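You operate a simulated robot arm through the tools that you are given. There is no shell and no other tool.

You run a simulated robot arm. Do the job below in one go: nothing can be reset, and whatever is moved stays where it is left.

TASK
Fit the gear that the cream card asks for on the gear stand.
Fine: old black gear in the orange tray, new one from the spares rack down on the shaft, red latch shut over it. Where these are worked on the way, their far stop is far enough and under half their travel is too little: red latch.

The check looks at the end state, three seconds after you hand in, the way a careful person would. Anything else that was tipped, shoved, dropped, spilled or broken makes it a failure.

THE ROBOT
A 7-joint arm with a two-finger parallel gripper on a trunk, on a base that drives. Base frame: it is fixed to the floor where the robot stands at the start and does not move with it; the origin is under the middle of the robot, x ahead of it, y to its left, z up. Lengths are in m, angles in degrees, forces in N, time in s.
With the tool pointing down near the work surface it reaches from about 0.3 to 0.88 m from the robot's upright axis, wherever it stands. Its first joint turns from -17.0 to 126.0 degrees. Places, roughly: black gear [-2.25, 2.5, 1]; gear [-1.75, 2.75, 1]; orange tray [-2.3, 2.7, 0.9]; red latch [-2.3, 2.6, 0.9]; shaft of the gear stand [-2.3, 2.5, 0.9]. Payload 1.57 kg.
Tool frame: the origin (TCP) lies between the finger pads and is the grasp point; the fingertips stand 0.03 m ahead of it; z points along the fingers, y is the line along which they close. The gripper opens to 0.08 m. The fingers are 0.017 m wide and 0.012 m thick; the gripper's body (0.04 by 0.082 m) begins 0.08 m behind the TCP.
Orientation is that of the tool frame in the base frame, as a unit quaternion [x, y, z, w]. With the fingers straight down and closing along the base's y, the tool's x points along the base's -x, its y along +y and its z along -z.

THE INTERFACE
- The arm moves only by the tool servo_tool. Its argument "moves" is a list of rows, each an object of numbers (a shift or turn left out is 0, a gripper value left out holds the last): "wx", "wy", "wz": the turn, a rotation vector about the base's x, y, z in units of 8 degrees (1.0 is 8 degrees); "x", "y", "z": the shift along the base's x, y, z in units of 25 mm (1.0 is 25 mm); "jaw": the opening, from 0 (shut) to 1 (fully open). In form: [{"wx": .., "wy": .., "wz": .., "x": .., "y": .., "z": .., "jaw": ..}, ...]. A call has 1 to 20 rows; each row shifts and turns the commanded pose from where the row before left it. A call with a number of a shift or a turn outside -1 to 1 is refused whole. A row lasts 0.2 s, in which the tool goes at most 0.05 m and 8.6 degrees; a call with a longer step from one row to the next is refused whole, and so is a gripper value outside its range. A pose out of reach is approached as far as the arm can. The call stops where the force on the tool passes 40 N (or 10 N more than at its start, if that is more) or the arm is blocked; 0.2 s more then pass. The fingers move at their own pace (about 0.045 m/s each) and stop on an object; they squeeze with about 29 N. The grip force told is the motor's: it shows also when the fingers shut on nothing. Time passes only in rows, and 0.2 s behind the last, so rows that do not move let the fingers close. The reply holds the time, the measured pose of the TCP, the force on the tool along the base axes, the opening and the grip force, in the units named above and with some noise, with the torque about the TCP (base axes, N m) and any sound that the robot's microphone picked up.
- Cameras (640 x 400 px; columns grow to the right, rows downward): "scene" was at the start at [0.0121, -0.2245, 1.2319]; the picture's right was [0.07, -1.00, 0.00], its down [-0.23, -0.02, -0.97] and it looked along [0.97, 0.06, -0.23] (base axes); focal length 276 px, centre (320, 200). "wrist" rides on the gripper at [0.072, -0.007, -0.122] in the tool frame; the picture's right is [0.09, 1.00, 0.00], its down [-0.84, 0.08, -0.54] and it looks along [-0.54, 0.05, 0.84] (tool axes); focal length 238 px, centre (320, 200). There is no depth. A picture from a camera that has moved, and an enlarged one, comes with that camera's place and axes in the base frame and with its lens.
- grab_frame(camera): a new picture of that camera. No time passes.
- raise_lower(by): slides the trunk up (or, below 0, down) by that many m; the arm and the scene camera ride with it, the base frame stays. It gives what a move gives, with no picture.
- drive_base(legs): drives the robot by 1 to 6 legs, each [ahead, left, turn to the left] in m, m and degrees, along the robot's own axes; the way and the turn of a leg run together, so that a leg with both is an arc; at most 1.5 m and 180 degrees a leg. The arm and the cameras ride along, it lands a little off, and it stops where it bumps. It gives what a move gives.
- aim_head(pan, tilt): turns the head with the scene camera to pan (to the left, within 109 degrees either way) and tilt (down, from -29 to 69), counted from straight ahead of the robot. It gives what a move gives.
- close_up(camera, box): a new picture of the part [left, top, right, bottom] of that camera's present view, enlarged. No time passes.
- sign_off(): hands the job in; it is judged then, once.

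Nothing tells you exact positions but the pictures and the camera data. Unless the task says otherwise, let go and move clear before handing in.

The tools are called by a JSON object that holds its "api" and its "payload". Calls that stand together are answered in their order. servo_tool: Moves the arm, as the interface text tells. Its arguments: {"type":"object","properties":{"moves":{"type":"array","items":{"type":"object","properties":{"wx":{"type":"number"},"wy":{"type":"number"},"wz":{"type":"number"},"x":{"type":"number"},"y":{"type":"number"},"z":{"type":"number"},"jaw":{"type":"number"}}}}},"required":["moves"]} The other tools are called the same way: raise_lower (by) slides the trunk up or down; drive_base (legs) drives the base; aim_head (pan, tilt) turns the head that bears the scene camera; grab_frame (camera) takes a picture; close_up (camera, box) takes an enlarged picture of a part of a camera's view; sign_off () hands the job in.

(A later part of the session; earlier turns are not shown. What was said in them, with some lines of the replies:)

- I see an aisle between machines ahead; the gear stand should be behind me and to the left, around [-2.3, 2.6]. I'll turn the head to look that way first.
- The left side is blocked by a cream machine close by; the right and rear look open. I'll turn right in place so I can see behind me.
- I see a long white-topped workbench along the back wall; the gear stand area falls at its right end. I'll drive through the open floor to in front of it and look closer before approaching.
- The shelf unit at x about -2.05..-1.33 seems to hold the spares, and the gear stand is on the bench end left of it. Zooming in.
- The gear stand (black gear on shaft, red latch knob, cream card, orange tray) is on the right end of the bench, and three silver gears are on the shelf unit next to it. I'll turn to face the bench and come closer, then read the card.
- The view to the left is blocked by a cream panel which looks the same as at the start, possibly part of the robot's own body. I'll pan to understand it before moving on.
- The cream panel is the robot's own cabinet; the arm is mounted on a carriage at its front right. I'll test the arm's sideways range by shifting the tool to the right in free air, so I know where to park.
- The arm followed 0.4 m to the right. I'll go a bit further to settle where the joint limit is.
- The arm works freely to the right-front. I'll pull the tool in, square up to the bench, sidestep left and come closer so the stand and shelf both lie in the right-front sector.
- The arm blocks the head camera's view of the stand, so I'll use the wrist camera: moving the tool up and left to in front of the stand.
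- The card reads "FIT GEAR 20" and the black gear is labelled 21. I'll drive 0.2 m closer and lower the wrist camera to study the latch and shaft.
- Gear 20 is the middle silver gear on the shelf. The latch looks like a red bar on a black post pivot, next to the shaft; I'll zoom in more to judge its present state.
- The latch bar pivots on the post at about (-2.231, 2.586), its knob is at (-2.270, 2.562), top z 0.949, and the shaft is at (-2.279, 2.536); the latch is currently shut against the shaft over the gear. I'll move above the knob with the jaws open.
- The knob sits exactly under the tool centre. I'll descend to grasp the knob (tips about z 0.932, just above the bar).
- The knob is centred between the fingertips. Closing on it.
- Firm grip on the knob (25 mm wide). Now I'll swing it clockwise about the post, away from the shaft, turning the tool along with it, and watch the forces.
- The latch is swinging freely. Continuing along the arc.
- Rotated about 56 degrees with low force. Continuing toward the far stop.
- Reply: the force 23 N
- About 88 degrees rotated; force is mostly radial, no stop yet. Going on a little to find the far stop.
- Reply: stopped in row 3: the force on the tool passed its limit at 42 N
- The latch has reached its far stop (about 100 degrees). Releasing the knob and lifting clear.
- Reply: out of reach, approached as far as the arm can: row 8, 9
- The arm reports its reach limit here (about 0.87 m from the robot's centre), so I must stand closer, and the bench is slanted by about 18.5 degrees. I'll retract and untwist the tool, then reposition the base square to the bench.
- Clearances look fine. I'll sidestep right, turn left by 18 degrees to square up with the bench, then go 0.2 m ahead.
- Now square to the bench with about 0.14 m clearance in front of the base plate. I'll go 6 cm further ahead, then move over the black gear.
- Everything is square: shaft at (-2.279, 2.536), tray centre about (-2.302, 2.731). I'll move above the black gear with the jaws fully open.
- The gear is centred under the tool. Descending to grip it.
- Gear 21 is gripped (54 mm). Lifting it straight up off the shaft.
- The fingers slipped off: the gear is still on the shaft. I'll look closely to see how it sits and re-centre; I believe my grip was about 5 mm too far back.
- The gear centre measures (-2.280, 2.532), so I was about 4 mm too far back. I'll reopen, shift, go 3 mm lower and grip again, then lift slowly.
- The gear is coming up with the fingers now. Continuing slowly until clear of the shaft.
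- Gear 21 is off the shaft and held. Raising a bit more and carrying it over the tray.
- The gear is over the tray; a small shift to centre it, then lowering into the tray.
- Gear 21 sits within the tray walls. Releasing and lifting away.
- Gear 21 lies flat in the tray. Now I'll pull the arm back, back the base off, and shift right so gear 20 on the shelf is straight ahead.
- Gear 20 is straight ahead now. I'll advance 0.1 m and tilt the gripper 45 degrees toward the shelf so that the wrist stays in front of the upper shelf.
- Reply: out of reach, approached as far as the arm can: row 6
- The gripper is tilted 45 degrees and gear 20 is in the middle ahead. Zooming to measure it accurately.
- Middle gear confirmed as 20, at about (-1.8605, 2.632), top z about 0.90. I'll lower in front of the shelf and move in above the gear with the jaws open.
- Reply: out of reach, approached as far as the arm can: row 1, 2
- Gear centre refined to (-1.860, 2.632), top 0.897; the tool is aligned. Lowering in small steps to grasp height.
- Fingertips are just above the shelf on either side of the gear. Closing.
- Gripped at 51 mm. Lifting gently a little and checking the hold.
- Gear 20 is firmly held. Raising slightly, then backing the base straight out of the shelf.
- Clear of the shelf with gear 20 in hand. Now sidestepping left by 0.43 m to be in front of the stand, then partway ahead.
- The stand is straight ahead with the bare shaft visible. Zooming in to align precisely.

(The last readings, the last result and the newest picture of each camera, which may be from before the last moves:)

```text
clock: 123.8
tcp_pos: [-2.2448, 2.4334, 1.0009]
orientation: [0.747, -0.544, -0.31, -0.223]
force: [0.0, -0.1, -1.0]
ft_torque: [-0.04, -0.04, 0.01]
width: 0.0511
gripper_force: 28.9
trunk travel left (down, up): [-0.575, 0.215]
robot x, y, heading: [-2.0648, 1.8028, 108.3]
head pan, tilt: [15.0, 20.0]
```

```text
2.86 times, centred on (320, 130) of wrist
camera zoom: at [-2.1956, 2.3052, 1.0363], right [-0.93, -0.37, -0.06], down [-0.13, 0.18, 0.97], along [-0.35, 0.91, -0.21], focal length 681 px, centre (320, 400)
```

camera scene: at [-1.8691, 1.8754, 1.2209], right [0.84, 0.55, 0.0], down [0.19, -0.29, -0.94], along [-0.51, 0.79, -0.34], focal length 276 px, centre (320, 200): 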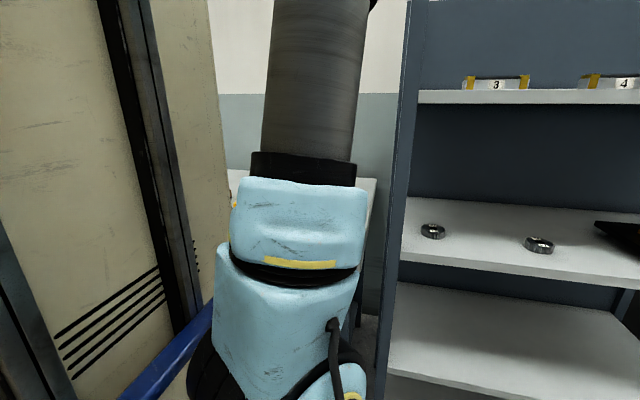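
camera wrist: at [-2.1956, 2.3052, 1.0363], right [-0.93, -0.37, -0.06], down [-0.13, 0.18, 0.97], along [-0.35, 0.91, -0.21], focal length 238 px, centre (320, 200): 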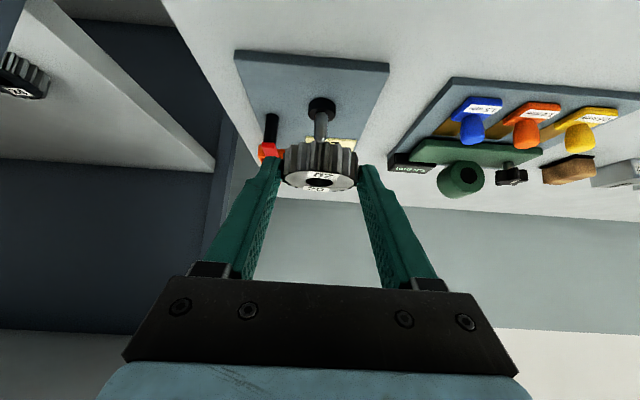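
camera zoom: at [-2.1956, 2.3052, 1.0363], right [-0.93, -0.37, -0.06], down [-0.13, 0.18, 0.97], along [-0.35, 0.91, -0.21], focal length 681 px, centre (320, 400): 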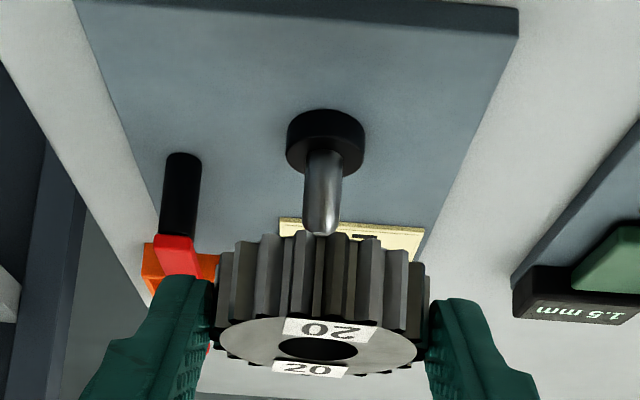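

Excellent view: shaft and hole are laterally aligned; hole looks about 20 mm against a 15 mm shaft. I'll move forward 9 cm so the gear is above the shaft, still well clear.

{"api": "servo_tool", "payload": {"moves": [{"x": -0.29, "y": 0.858}, {"x": -0.29, "y": 0.858}, {"x": -0.29, "y": 0.858}, {"x": -0.29, "y": 0.858}, {}]}}

{"api": "close_up", "payload": {"camera": "wrist", "box": [230, 40, 410, 200]}}

{"api": "grab_frame", "payload": {"camera": "wrist"}}

```text
clock: 125.0
tcp_pos: [-2.2735, 2.5201, 1.0012]
orientation: [0.748, -0.543, -0.31, -0.222]
force: [-0.6, 0.4, -1.2]
ft_torque: [-0.03, -0.04, 0.02]
width: 0.051
gripper_force: 28.5
trunk travel left (down, up): [-0.575, 0.215]
robot x, y, heading: [-2.0584, 1.8, 108.2]
head pan, tilt: [15.0, 20.0]
```

```text
2.50 times, centred on (320, 120) of wrist
camera zoom: at [-2.2247, 2.3909, 1.0361], right [-0.93, -0.37, -0.06], down [-0.13, 0.18, 0.97], along [-0.35, 0.91, -0.21], focal length 596 px, centre (320, 400)
```

zoom: 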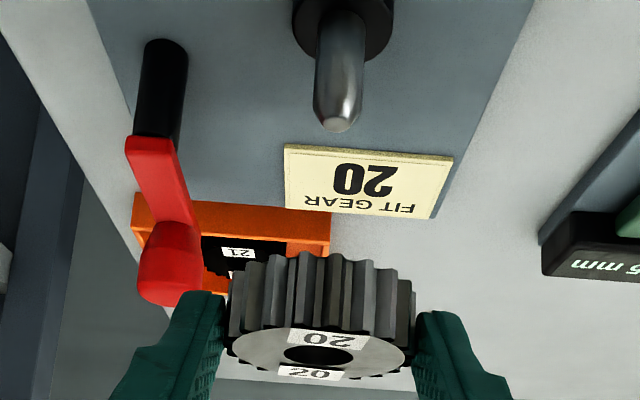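

```text
taken
camera wrist: at [-2.2247, 2.3909, 1.0361], right [-0.93, -0.37, -0.06], down [-0.13, 0.18, 0.97], along [-0.35, 0.91, -0.21], focal length 238 px, centre (320, 200)
```

wrist: 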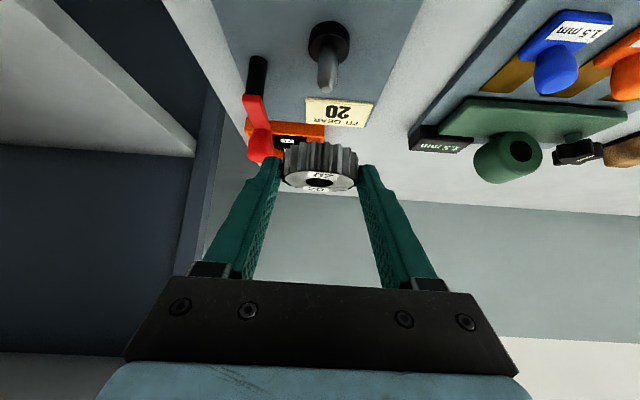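

The shaft tip measures (-2.2815, 2.538, 0.917); the gear needs a shift of about 3 mm. Correcting, then lowering to just above the tip for a check.

{"api": "servo_tool", "payload": {"moves": [{"x": -0.11, "y": 0.09, "z": -0.3}, {"z": -0.5}, {"z": -0.5}, {"z": -0.4}, {}]}}

{"api": "close_up", "payload": {"camera": "wrist", "box": [230, 60, 410, 220]}}

```text
clock: 126.2
tcp_pos: [-2.276, 2.5209, 0.9586]
orientation: [0.748, -0.543, -0.31, -0.223]
force: [0.5, 0.4, -2.4]
ft_torque: [-0.03, -0.02, 0.01]
width: 0.0511
gripper_force: 28.9
trunk travel left (down, up): [-0.575, 0.215]
robot x, y, heading: [-2.0598, 1.8038, 108.3]
head pan, tilt: [15.0, 20.0]
```

```text
2.50 times, centred on (320, 140) of wrist
camera zoom: at [-2.2271, 2.3926, 0.9936], right [-0.93, -0.37, -0.06], down [-0.14, 0.18, 0.97], along [-0.35, 0.91, -0.21], focal length 596 px, centre (320, 350)
```

zoom: 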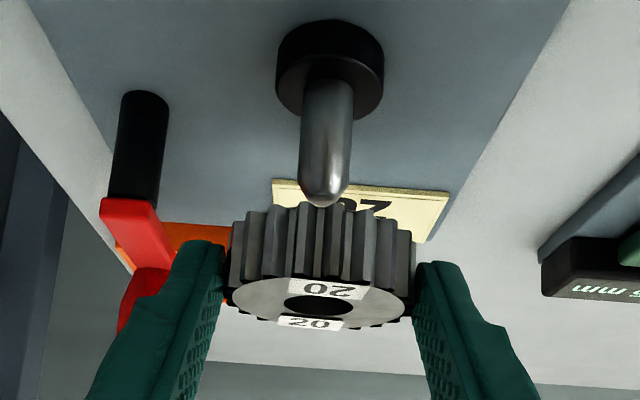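

Alignment is within about 1.5 mm, inside the hole's clearance. A 1 mm sideways trim, then down gently with force checks.

{"api": "servo_tool", "payload": {"moves": [{"x": 0.04, "y": 0.02, "z": -0.15}, {"z": -0.2}, {"z": -0.2}, {"z": -0.2}, {}]}}

{"api": "close_up", "payload": {"camera": "wrist", "box": [230, 60, 410, 220]}}

```text
clock: 127.5
tcp_pos: [-2.2747, 2.5226, 0.9411]
orientation: [0.748, -0.543, -0.309, -0.223]
force: [0.1, 0.8, -1.5]
ft_torque: [-0.01, -0.01, 0.0]
width: 0.0513
gripper_force: 29.2
trunk travel left (down, up): [-0.575, 0.215]
robot x, y, heading: [-2.0572, 1.8034, 108.1]
head pan, tilt: [15.0, 20.0]
```

```text
2.50 times, centred on (320, 140) of wrist
camera zoom: at [-2.2258, 2.3939, 0.975], right [-0.93, -0.37, -0.06], down [-0.14, 0.18, 0.98], along [-0.35, 0.91, -0.21], focal length 596 px, centre (320, 350)
```

zoom: 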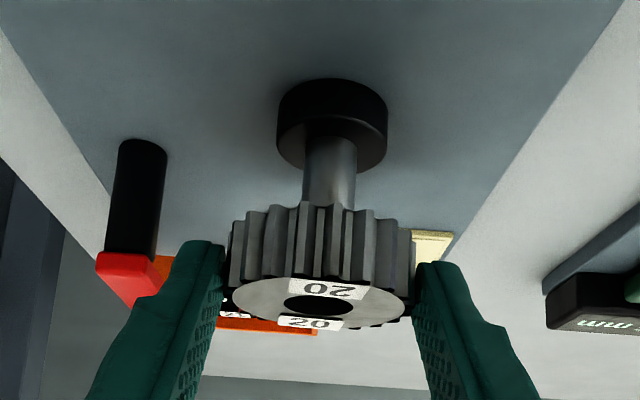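

{"api": "servo_tool", "payload": {"moves": [{"z": -0.2}, {"z": -0.2}, {"z": -0.2}, {"z": -0.15}, {}]}}

{"api": "close_up", "payload": {"camera": "wrist", "box": [230, 80, 410, 240]}}

```text
clock: 128.7
tcp_pos: [-2.2756, 2.5222, 0.9221]
orientation: [0.748, -0.543, -0.311, -0.223]
force: [-1.0, -0.5, -1.4]
ft_torque: [-0.03, -0.04, -0.02]
width: 0.0512
gripper_force: 28.5
trunk travel left (down, up): [-0.575, 0.215]
robot x, y, heading: [-2.0625, 1.8052, 108.1]
head pan, tilt: [15.0, 20.0]
```

```text
2.50 times, centred on (320, 160) of wrist
camera zoom: at [-2.2258, 2.3936, 0.956], right [-0.93, -0.37, -0.06], down [-0.14, 0.18, 0.97], along [-0.35, 0.91, -0.21], focal length 596 px, centre (320, 300)
```

zoom: 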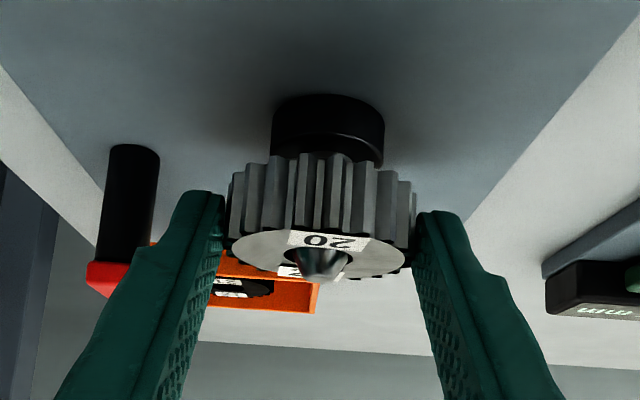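

The shaft tip is coming through the hole. Continuing down onto the collar.

{"api": "servo_tool", "payload": {"moves": [{"z": -0.12}, {"z": -0.12}, {"z": -0.12}, {"z": -0.1}, {}]}}

{"api": "close_up", "payload": {"camera": "wrist", "box": [230, 80, 410, 240]}}

```text
clock: 129.8
tcp_pos: [-2.2768, 2.5211, 0.9115]
orientation: [0.747, -0.542, -0.312, -0.224]
force: [3.6, -4.3, 18.5]
ft_torque: [0.4, -0.08, -0.09]
width: 0.0514
gripper_force: 29.3
trunk travel left (down, up): [-0.575, 0.215]
robot x, y, heading: [-2.0617, 1.8017, 108.2]
head pan, tilt: [15.0, 20.0]
```

```text
2.50 times, centred on (320, 160) of wrist
camera zoom: at [-2.226, 2.3936, 0.9461], right [-0.93, -0.37, -0.06], down [-0.13, 0.17, 0.98], along [-0.35, 0.91, -0.21], focal length 596 px, centre (320, 300)
```

zoom: 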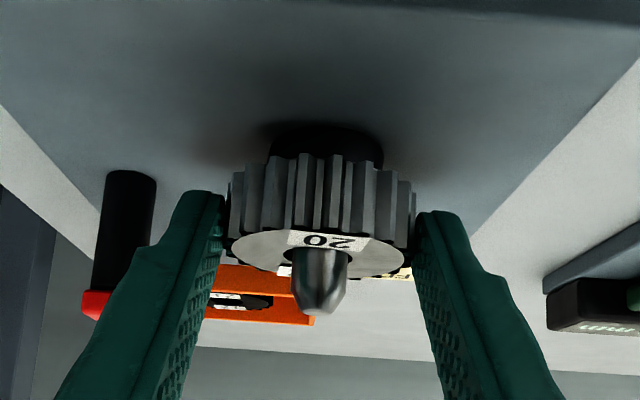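

Force of 18 N up: the gear is seated on the collar. Opening the jaws and backing out along the finger direction.

{"api": "servo_tool", "payload": {"moves": [{"z": 0.06, "jaw": 0.95}, {"jaw": 0.95}, {"jaw": 0.95}, {"jaw": 0.95}, {"x": 0.11, "y": -0.335, "z": 0.355}, {"x": 0.218, "y": -0.671, "z": 0.708}, {"x": 0.218, "y": -0.671, "z": 0.708}, {"x": 0.218, "y": -0.671, "z": 0.708}, {"x": 0.218, "y": -0.671, "z": 0.708}]}}

{"api": "close_up", "payload": {"camera": "wrist", "box": [200, 20, 440, 200]}}

{"api": "grab_frame", "payload": {"camera": "wrist"}}

```text
clock: 131.8
tcp_pos: [-2.2501, 2.4471, 0.9914]
orientation: [0.748, -0.543, -0.311, -0.222]
force: [0.0, 1.8, -0.1]
ft_torque: [0.01, 0.02, -0.02]
width: 0.0761
gripper_force: 0.0
trunk travel left (down, up): [-0.575, 0.215]
robot x, y, heading: [-2.0566, 1.801, 108.3]
head pan, tilt: [15.0, 20.0]
```

```text
2.22 times, centred on (320, 110) of wrist
camera zoom: at [-2.2007, 2.3183, 1.0253], right [-0.93, -0.37, -0.06], down [-0.13, 0.18, 0.97], along [-0.35, 0.91, -0.21], focal length 530 px, centre (320, 400)
```

zoom: 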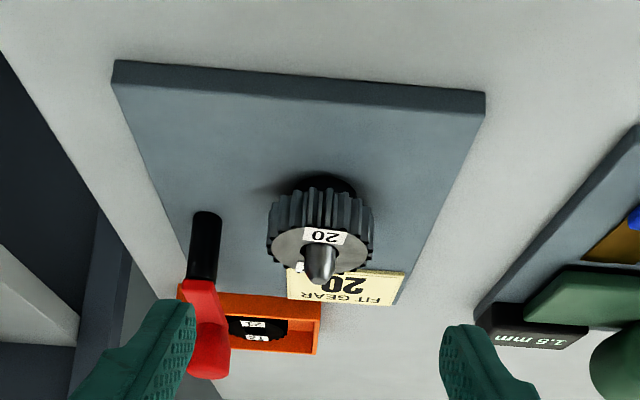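

```text
taken
camera wrist: at [-2.2007, 2.3183, 1.0253], right [-0.93, -0.37, -0.06], down [-0.13, 0.18, 0.97], along [-0.35, 0.91, -0.21], focal length 238 px, centre (320, 200)
```

wrist: 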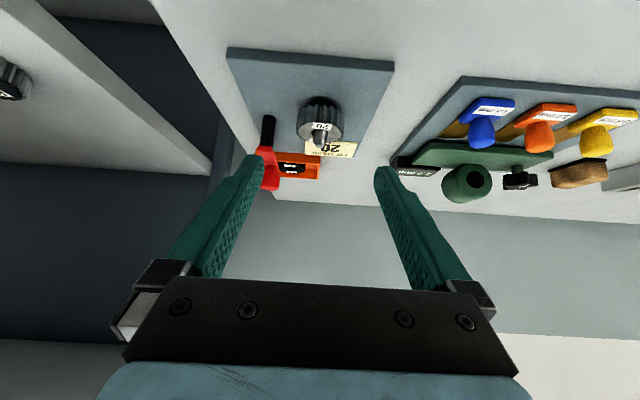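

Gear 20 sits down on the collar with the shaft through it. Next I'll bring the tool back to vertical with some yaw for the latch swing, and drive closer.

{"api": "servo_tool", "payload": {"moves": [{"wx": -0.89, "wy": -0.29, "z": 0.4}, {"wx": -0.89, "wy": -0.29, "z": 0.4}, {"wx": -0.89, "wy": -0.29, "z": 0.4}, {"wx": -0.89, "wy": -0.29, "z": 0.4}, {"wx": -0.89, "wy": -0.29, "z": 0.4}, {"wx": -0.89, "wy": -0.29, "z": 0.4}, {}]}}

{"api": "drive_base", "payload": {"legs": [[0.15, 0, 0]]}}

{"api": "grab_frame", "payload": {"camera": "wrist"}}

```text
clock: 133.4
tcp_pos: [-2.2507, 2.4465, 1.0523]
orientation: [0.809, -0.587, 0.0, 0.003]
force: [-0.7, -0.5, 0.5]
ft_torque: [-0.03, -0.04, -0.01]
width: 0.0761
gripper_force: 0.1
trunk travel left (down, up): [-0.575, 0.215]
robot x, y, heading: [-2.0615, 1.8076, 108.3]
head pan, tilt: [15.0, 20.0]
```

```text
clock: 134.8
tcp_pos: [-2.2984, 2.5873, 1.0508]
orientation: [0.809, -0.587, -0.001, 0.003]
force: [-0.5, 0.5, 0.0]
ft_torque: [-0.01, 0.04, 0.0]
width: 0.0759
gripper_force: 0.0
trunk travel left (down, up): [-0.575, 0.215]
robot x, y, heading: [-2.1064, 1.9446, 108.5]
head pan, tilt: [15.0, 20.0]
```

```text
taken
camera wrist: at [-2.2682, 2.5214, 1.1719], right [-0.92, -0.4, 0.0], down [-0.33, 0.77, 0.54], along [-0.22, 0.5, -0.84], focal length 238 px, centre (320, 200)
```

wrist: 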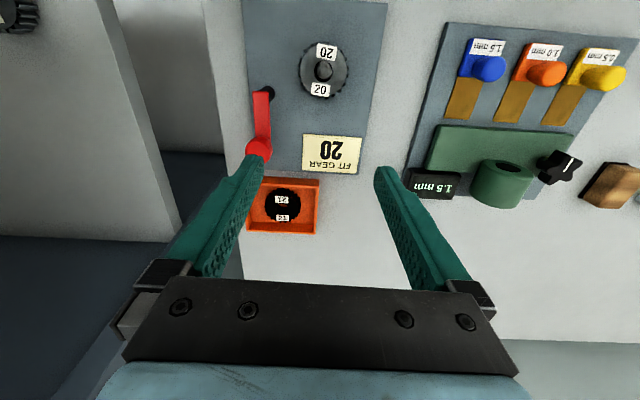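

Moving above the knob at about (-2.246, 2.629) while yawing the tool by -48 degrees.

{"api": "servo_tool", "payload": {"moves": [{"wz": -1, "x": 0.347, "y": 0.275, "jaw": 0.9}, {"wz": -1, "x": 0.347, "y": 0.275}, {"wz": -1, "x": 0.347, "y": 0.275}, {"wz": -1, "x": 0.347, "y": 0.275}, {"wz": -1, "x": 0.347, "y": 0.275}, {"wz": -1, "x": 0.347, "y": 0.275}, {}]}}

{"api": "grab_frame", "payload": {"camera": "wrist"}}

```text
clock: 136.4
tcp_pos: [-2.245, 2.6292, 1.0517]
orientation: [-0.499, 0.867, 0.003, -0.002]
force: [-0.3, 0.3, 0.2]
ft_torque: [0.0, 0.05, -0.02]
width: 0.0722
gripper_force: 0.1
trunk travel left (down, up): [-0.575, 0.215]
robot x, y, heading: [-2.1086, 1.9421, 108.2]
head pan, tilt: [15.0, 20.0]
```

```text
taken
camera wrist: at [-2.2749, 2.563, 1.1722], right [-0.91, 0.42, 0.0], down [0.35, 0.76, 0.54], along [0.22, 0.49, -0.84], focal length 238 px, centre (320, 200)
```

wrist: 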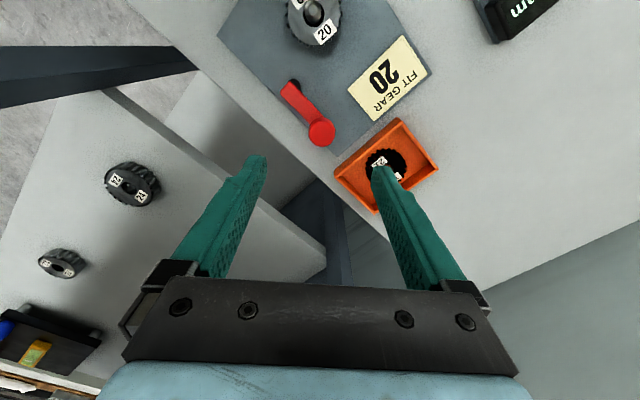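

The knob is centred. Descending and gripping it.

{"api": "servo_tool", "payload": {"moves": [{"z": -0.8}, {"z": -0.8}, {"z": -0.8}, {"z": -0.8}, {"z": -0.44}, {}]}}

{"api": "close_up", "payload": {"camera": "wrist", "box": [220, 60, 420, 260]}}

```text
clock: 137.8
tcp_pos: [-2.2441, 2.6297, 0.9594]
orientation: [-0.5, 0.866, 0.003, -0.001]
force: [-0.2, 0.5, -0.1]
ft_torque: [-0.03, 0.02, 0.0]
width: 0.0717
gripper_force: 0.0
trunk travel left (down, up): [-0.575, 0.215]
robot x, y, heading: [-2.1046, 1.947, 108.1]
head pan, tilt: [15.0, 20.0]
```

```text
2.00 times, centred on (320, 160) of wrist
camera zoom: at [-2.2749, 2.5628, 1.0803], right [-0.91, 0.42, 0.0], down [0.35, 0.76, 0.54], along [0.22, 0.49, -0.84], focal length 477 px, centre (320, 280)
```

zoom: 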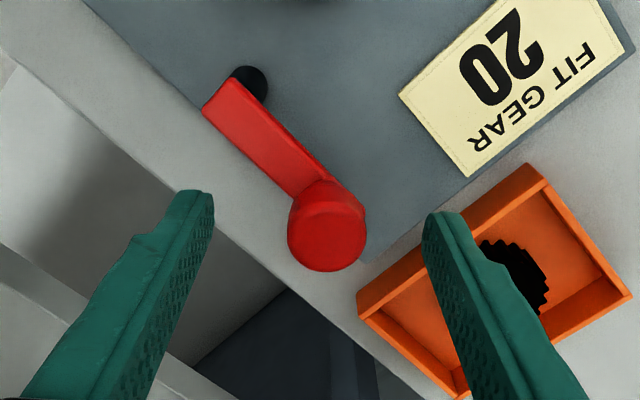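

{"api": "servo_tool", "payload": {"moves": [{"jaw": 0}, {"jaw": 0}, {"jaw": 0}, {"jaw": 0}, {"jaw": 0}]}}

{"api": "close_up", "payload": {"camera": "wrist", "box": [220, 60, 420, 260]}}

```text
clock: 139.0
tcp_pos: [-2.2468, 2.6298, 0.9593]
orientation: [-0.501, 0.866, 0.004, -0.001]
force: [-13.3, 11.4, -2.3]
ft_torque: [0.4, 0.09, 0.05]
width: 0.0254
gripper_force: 34.7
trunk travel left (down, up): [-0.575, 0.215]
robot x, y, heading: [-2.107, 1.9445, 108.2]
head pan, tilt: [15.0, 20.0]
```

```text
2.00 times, centred on (320, 160) of wrist
camera zoom: at [-2.2764, 2.5635, 1.0805], right [-0.91, 0.42, 0.01], down [0.35, 0.76, 0.54], along [0.22, 0.5, -0.84], focal length 477 px, centre (320, 280)
```

zoom: 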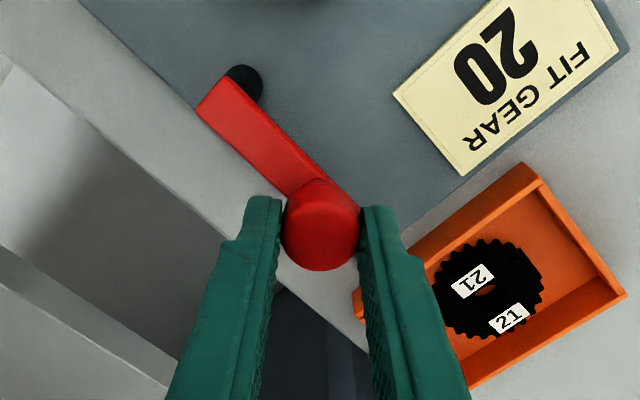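

Gripped. Swinging the latch counter-clockwise back toward the shaft, in stages.

{"api": "servo_tool", "payload": {"moves": [{"x": -0.34, "y": -0.09, "wz": 1}, {"x": -0.224, "y": -0.14, "wz": 1}, {"x": -0.204, "y": -0.168, "wz": 1}, {"x": -0.176, "y": -0.196, "wz": 1}]}}

{"api": "servo_tool", "payload": {"moves": [{"x": -0.148, "y": -0.22, "wz": 1}, {"x": -0.116, "y": -0.236, "wz": 1}, {"x": -0.084, "y": -0.248, "wz": 1}, {"x": -0.044, "y": -0.26, "wz": 1}]}}

{"api": "close_up", "payload": {"camera": "wrist", "box": [220, 60, 420, 260]}}

```text
clock: 140.0
tcp_pos: [-2.2684, 2.6149, 0.9611]
orientation: [0.72, -0.694, 0.0, 0.002]
force: [6.0, 13.4, -3.5]
ft_torque: [0.78, -0.21, 0.58]
width: 0.0252
gripper_force: 36.8
trunk travel left (down, up): [-0.575, 0.215]
robot x, y, heading: [-2.1077, 1.9422, 108.1]
head pan, tilt: [15.0, 20.0]
```

```text
clock: 141.0
tcp_pos: [-2.2775, 2.5906, 0.9602]
orientation: [0.883, -0.469, 0.0, 0.002]
force: [15.2, 8.9, 0.0]
ft_torque: [0.52, -0.2, 0.39]
width: 0.0257
gripper_force: 36.1
trunk travel left (down, up): [-0.575, 0.215]
robot x, y, heading: [-2.1054, 1.9411, 108.4]
head pan, tilt: [15.0, 20.0]
```

```text
2.00 times, centred on (320, 160) of wrist
camera zoom: at [-2.2313, 2.5349, 1.0807], right [-0.77, -0.63, 0.0], down [-0.53, 0.65, 0.54], along [-0.35, 0.42, -0.84], focal length 477 px, centre (320, 280)
```

zoom: 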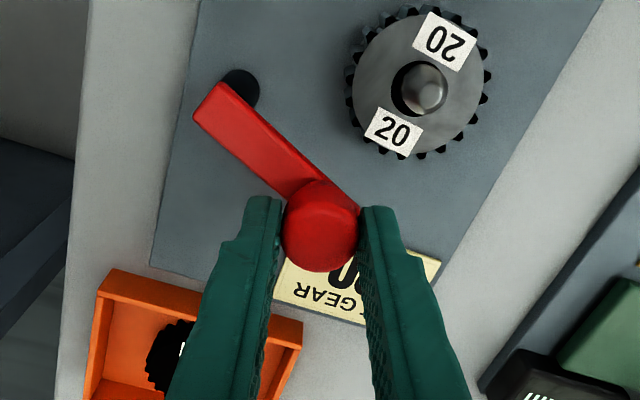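

Swinging well, force is low, gear 20 stays in place. Continuing to the shut position.

{"api": "servo_tool", "payload": {"moves": [{"x": 0.03, "y": -0.264, "wz": 1}, {"x": 0.028, "y": -0.26, "wz": 1}, {"x": 0.064, "y": -0.256, "wz": 1}]}}

{"api": "close_up", "payload": {"camera": "wrist", "box": [220, 60, 420, 260]}}

```text
clock: 141.8
tcp_pos: [-2.2757, 2.5714, 0.9598]
orientation: [0.962, -0.274, -0.001, 0.003]
force: [11.1, 13.1, -3.1]
ft_torque: [0.65, 0.05, 0.36]
width: 0.0256
gripper_force: 37.0
trunk travel left (down, up): [-0.575, 0.215]
robot x, y, heading: [-2.1076, 1.9424, 108.1]
head pan, tilt: [15.0, 20.0]
```

```text
2.00 times, centred on (320, 160) of wrist
camera zoom: at [-2.2099, 2.5393, 1.0805], right [-0.45, -0.89, 0.0], down [-0.75, 0.38, 0.54], along [-0.49, 0.24, -0.84], focal length 477 px, centre (320, 280)
```

zoom: 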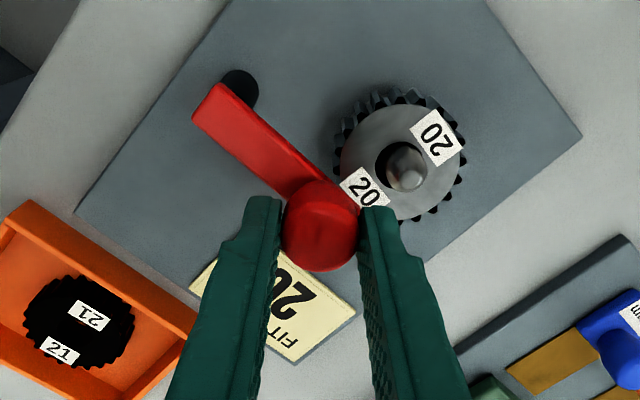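

{"api": "servo_tool", "payload": {"moves": [{"x": 0.11, "y": -0.23, "wz": 1}, {"x": 0.08, "y": -0.14, "wz": 0.56}]}}

{"api": "close_up", "payload": {"camera": "wrist", "box": [220, 60, 420, 260]}}

```text
clock: 142.4
tcp_pos: [-2.2719, 2.5648, 0.9584]
orientation: [0.986, -0.169, -0.003, 0.0]
force: [-0.9, 33.7, -8.3]
ft_torque: [0.72, 0.02, 0.12]
width: 0.0254
gripper_force: 36.5
trunk travel left (down, up): [-0.575, 0.215]
robot x, y, heading: [-2.1028, 1.9447, 108.3]
head pan, tilt: [15.0, 20.0]
```

```text
2.00 times, centred on (320, 160) of wrist
camera zoom: at [-2.2007, 2.5466, 1.0803], right [-0.24, -0.97, 0.0], down [-0.81, 0.21, 0.55], along [-0.53, 0.13, -0.84], focal length 477 px, centre (320, 280)
```

zoom: 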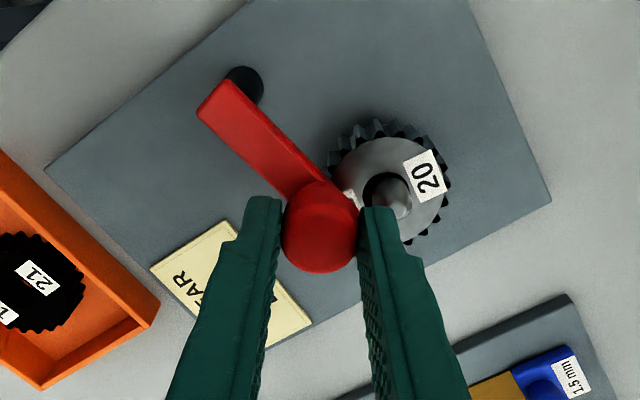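

Force of 34 N indicates it is at or very near the shut stop (207 of the original 210 degrees). One small extra nudge to make sure.

{"api": "servo_tool", "payload": {"moves": [{"x": 0.05, "y": -0.1, "wz": 0.3}, {}]}}

{"api": "close_up", "payload": {"camera": "wrist", "box": [220, 60, 420, 260]}}

```text
clock: 142.8
tcp_pos: [-2.2707, 2.5627, 0.96]
orientation: [0.987, -0.158, -0.003, -0.002]
force: [-4.3, 12.4, -16.3]
ft_torque: [0.4, 0.7, 0.3]
width: 0.0251
gripper_force: 37.1
trunk travel left (down, up): [-0.575, 0.215]
robot x, y, heading: [-2.1026, 1.9438, 108.0]
head pan, tilt: [15.0, 20.0]
stopped in row 1: the force on the tool passed its limit at 48 N (the readings are from after the stop); the commanded pose is now the measured one
```

```text
2.00 times, centred on (320, 160) of wrist
camera zoom: at [-2.1998, 2.5476, 1.0802], right [-0.22, -0.97, 0.0], down [-0.82, 0.18, 0.55], along [-0.53, 0.12, -0.84], focal length 477 px, centre (320, 280)
```

zoom: 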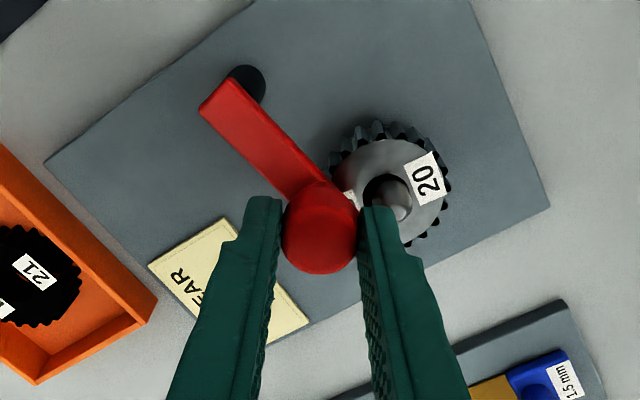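

The latch is at its shut stop, matching its original position. Releasing and lifting clear.

{"api": "servo_tool", "payload": {"moves": [{"jaw": 0.7}, {"jaw": 0.7}, {"jaw": 0.7}, {"jaw": 0.7}, {"z": 0.5}, {"z": 0.8}, {"z": 1}, {"z": 1}, {"z": 1}]}}

{"api": "grab_frame", "payload": {"camera": "wrist"}}

```text
clock: 144.8
tcp_pos: [-2.2719, 2.5619, 1.0686]
orientation: [0.987, -0.158, -0.003, -0.001]
force: [-0.1, -0.9, 0.2]
ft_torque: [-0.05, 0.0, 0.01]
width: 0.056
gripper_force: 0.1
trunk travel left (down, up): [-0.575, 0.215]
robot x, y, heading: [-2.1083, 1.9432, 108.2]
head pan, tilt: [15.0, 20.0]
```

```text
taken
camera wrist: at [-2.1999, 2.5458, 1.1898], right [-0.22, -0.97, 0.0], down [-0.82, 0.18, 0.55], along [-0.53, 0.12, -0.84], focal length 238 px, centre (320, 200)
```

wrist: 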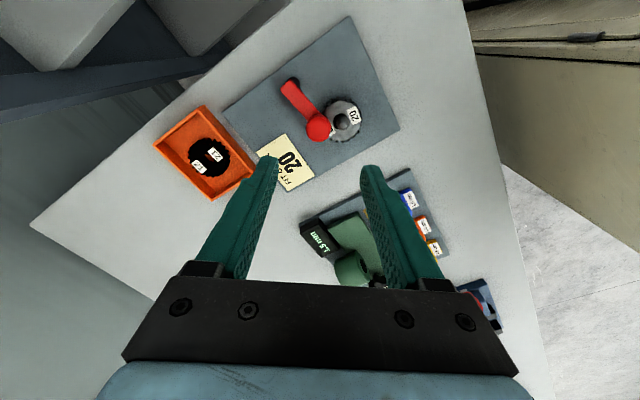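

Now retreating the arm away from the stand and taking a last look.

{"api": "servo_tool", "payload": {"moves": [{"x": 0.316, "y": -0.949, "z": 0.3, "wz": -0.6}, {"x": 0.316, "y": -0.949, "z": 0.3, "wz": -0.6}, {"x": 0.316, "y": -0.949, "z": 0.3, "wz": -0.6}, {"x": 0.316, "y": -0.949, "z": 0.3, "wz": -0.6}, {"x": 0.316, "y": -0.949, "wz": -0.6}, {"x": 0.316, "y": -0.949, "wz": -0.6}, {"x": 0.316, "y": -0.949, "wz": -0.6}, {"x": 0.316, "y": -0.949, "wz": -0.6}, {"x": 0.316, "y": -0.949, "wz": -0.6}]}}

{"api": "grab_frame", "payload": {"camera": "wrist"}}

{"api": "drive_base", "payload": {"legs": [[-0.2, 0, 0]]}}

{"api": "grab_frame", "payload": {"camera": "wrist"}}

{"api": "grab_frame", "payload": {"camera": "scene"}}

```text
clock: 146.8
tcp_pos: [-2.2009, 2.3491, 1.0985]
orientation: [0.859, -0.511, -0.002, -0.002]
force: [-1.4, -0.8, 0.5]
ft_torque: [0.1, -0.14, 0.0]
width: 0.0561
gripper_force: 0.2
trunk travel left (down, up): [-0.575, 0.215]
robot x, y, heading: [-2.1099, 1.943, 108.2]
head pan, tilt: [15.0, 20.0]
```

```text
taken
camera wrist: at [-2.1606, 2.2874, 1.2196], right [-0.83, -0.56, 0.0], down [-0.47, 0.69, 0.55], along [-0.3, 0.46, -0.84], focal length 238 px, centre (320, 200)
```

wrist: 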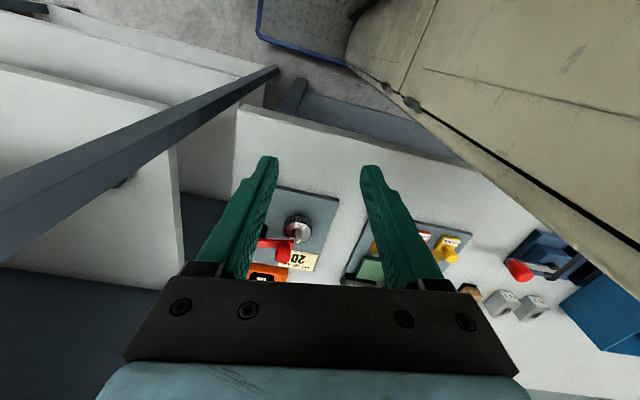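

```text
clock: 148.4
tcp_pos: [-2.1371, 2.1586, 1.1001]
orientation: [0.86, -0.51, -0.002, -0.003]
force: [0.1, -0.9, 0.5]
ft_torque: [0.0, 0.01, 0.0]
width: 0.0561
gripper_force: 0.0
trunk travel left (down, up): [-0.575, 0.215]
robot x, y, heading: [-2.0423, 1.7519, 108.2]
head pan, tilt: [15.0, 20.0]
```

```text
taken
camera wrist: at [-2.0967, 2.0986, 1.2195], right [-0.83, -0.56, 0.0], down [-0.47, 0.69, 0.55], along [-0.3, 0.45, -0.84], focal length 238 px, centre (320, 200)
```

wrist: 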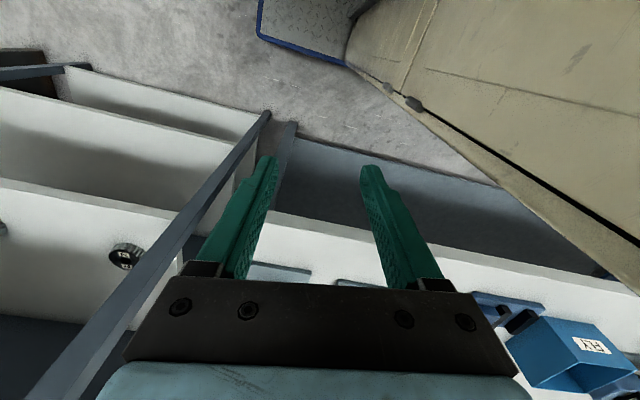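

```text
taken
camera scene: at [-1.8532, 1.8273, 1.2209], right [0.84, 0.55, 0.0], down [0.19, -0.29, -0.94], along [-0.52, 0.79, -0.34], focal length 276 px, centre (320, 200)
```

scene: 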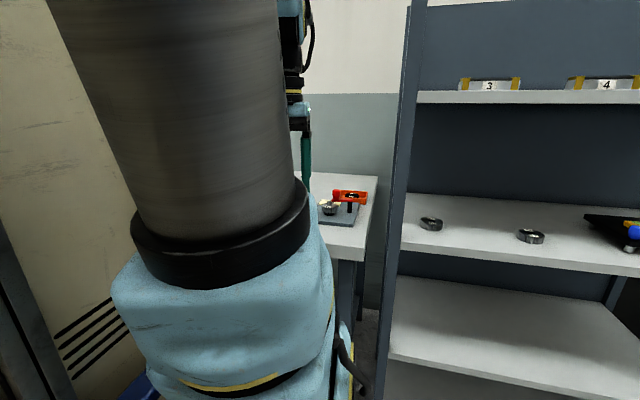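

{"api": "close_up", "payload": {"camera": "scene", "box": [300, 175, 380, 225]}}

{"api": "close_up", "payload": {"camera": "scene", "box": [390, 180, 640, 290]}}

```text
8.00 times, centred on (340, 200) of scene
camera zoom: at [-1.8532, 1.8273, 1.2209], right [0.84, 0.55, 0.0], down [0.19, -0.29, -0.94], along [-0.52, 0.79, -0.34], focal length 2209 px, centre (160, 200)
```

zoom: 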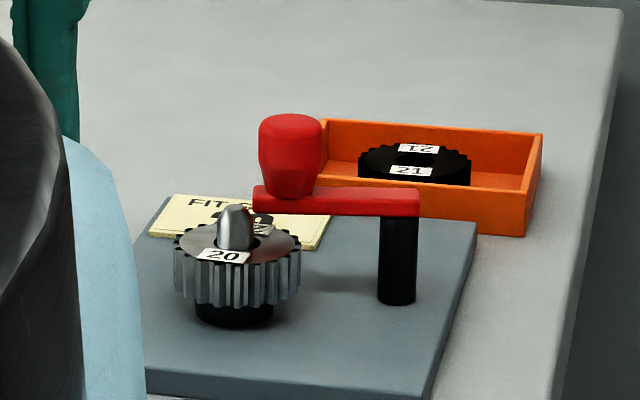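

```text
2.56 times, centred on (515, 235) of scene
camera zoom: at [-1.8532, 1.8273, 1.2209], right [0.84, 0.55, 0.0], down [0.19, -0.29, -0.94], along [-0.52, 0.79, -0.34], focal length 707 px, centre (-179, 110)
```

zoom: 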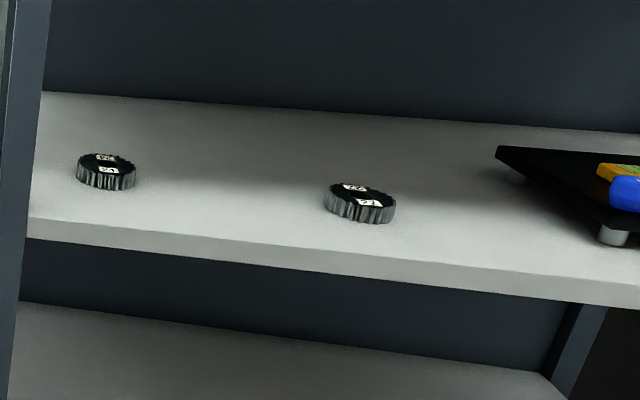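

Gear 20 sits on its collar with the red latch shut over it at its original stop. Gear 21 lies in the orange tray, and the other two spares are undisturbed. The arm is clear of the stand, so I'm handing in.

{"api": "sign_off", "payload": {}}

```text
The job is handed in.
```

Gear 20, which the cream card asks for, is fitted on the gear stand, and the job is handed in.

- **New gear:** gear 20 came from the shelf of spares. It is down on the shaft, resting on the collar.
- **Old gear:** the black gear, marked 21, lies flat in the orange tray. My first attempt to lift it slipped off and left it on the shaft; the second grip held.
- **Red latch:** I swung it to its far stop to free the old gear. It is now back at the shut stop over gear 20, within about 2 mm of where it started.
- **Surroundings:** in the last pictures the other two spare gears and the things around the stand looked undisturbed. The arm is clear, about 0.4 m back from the stand.
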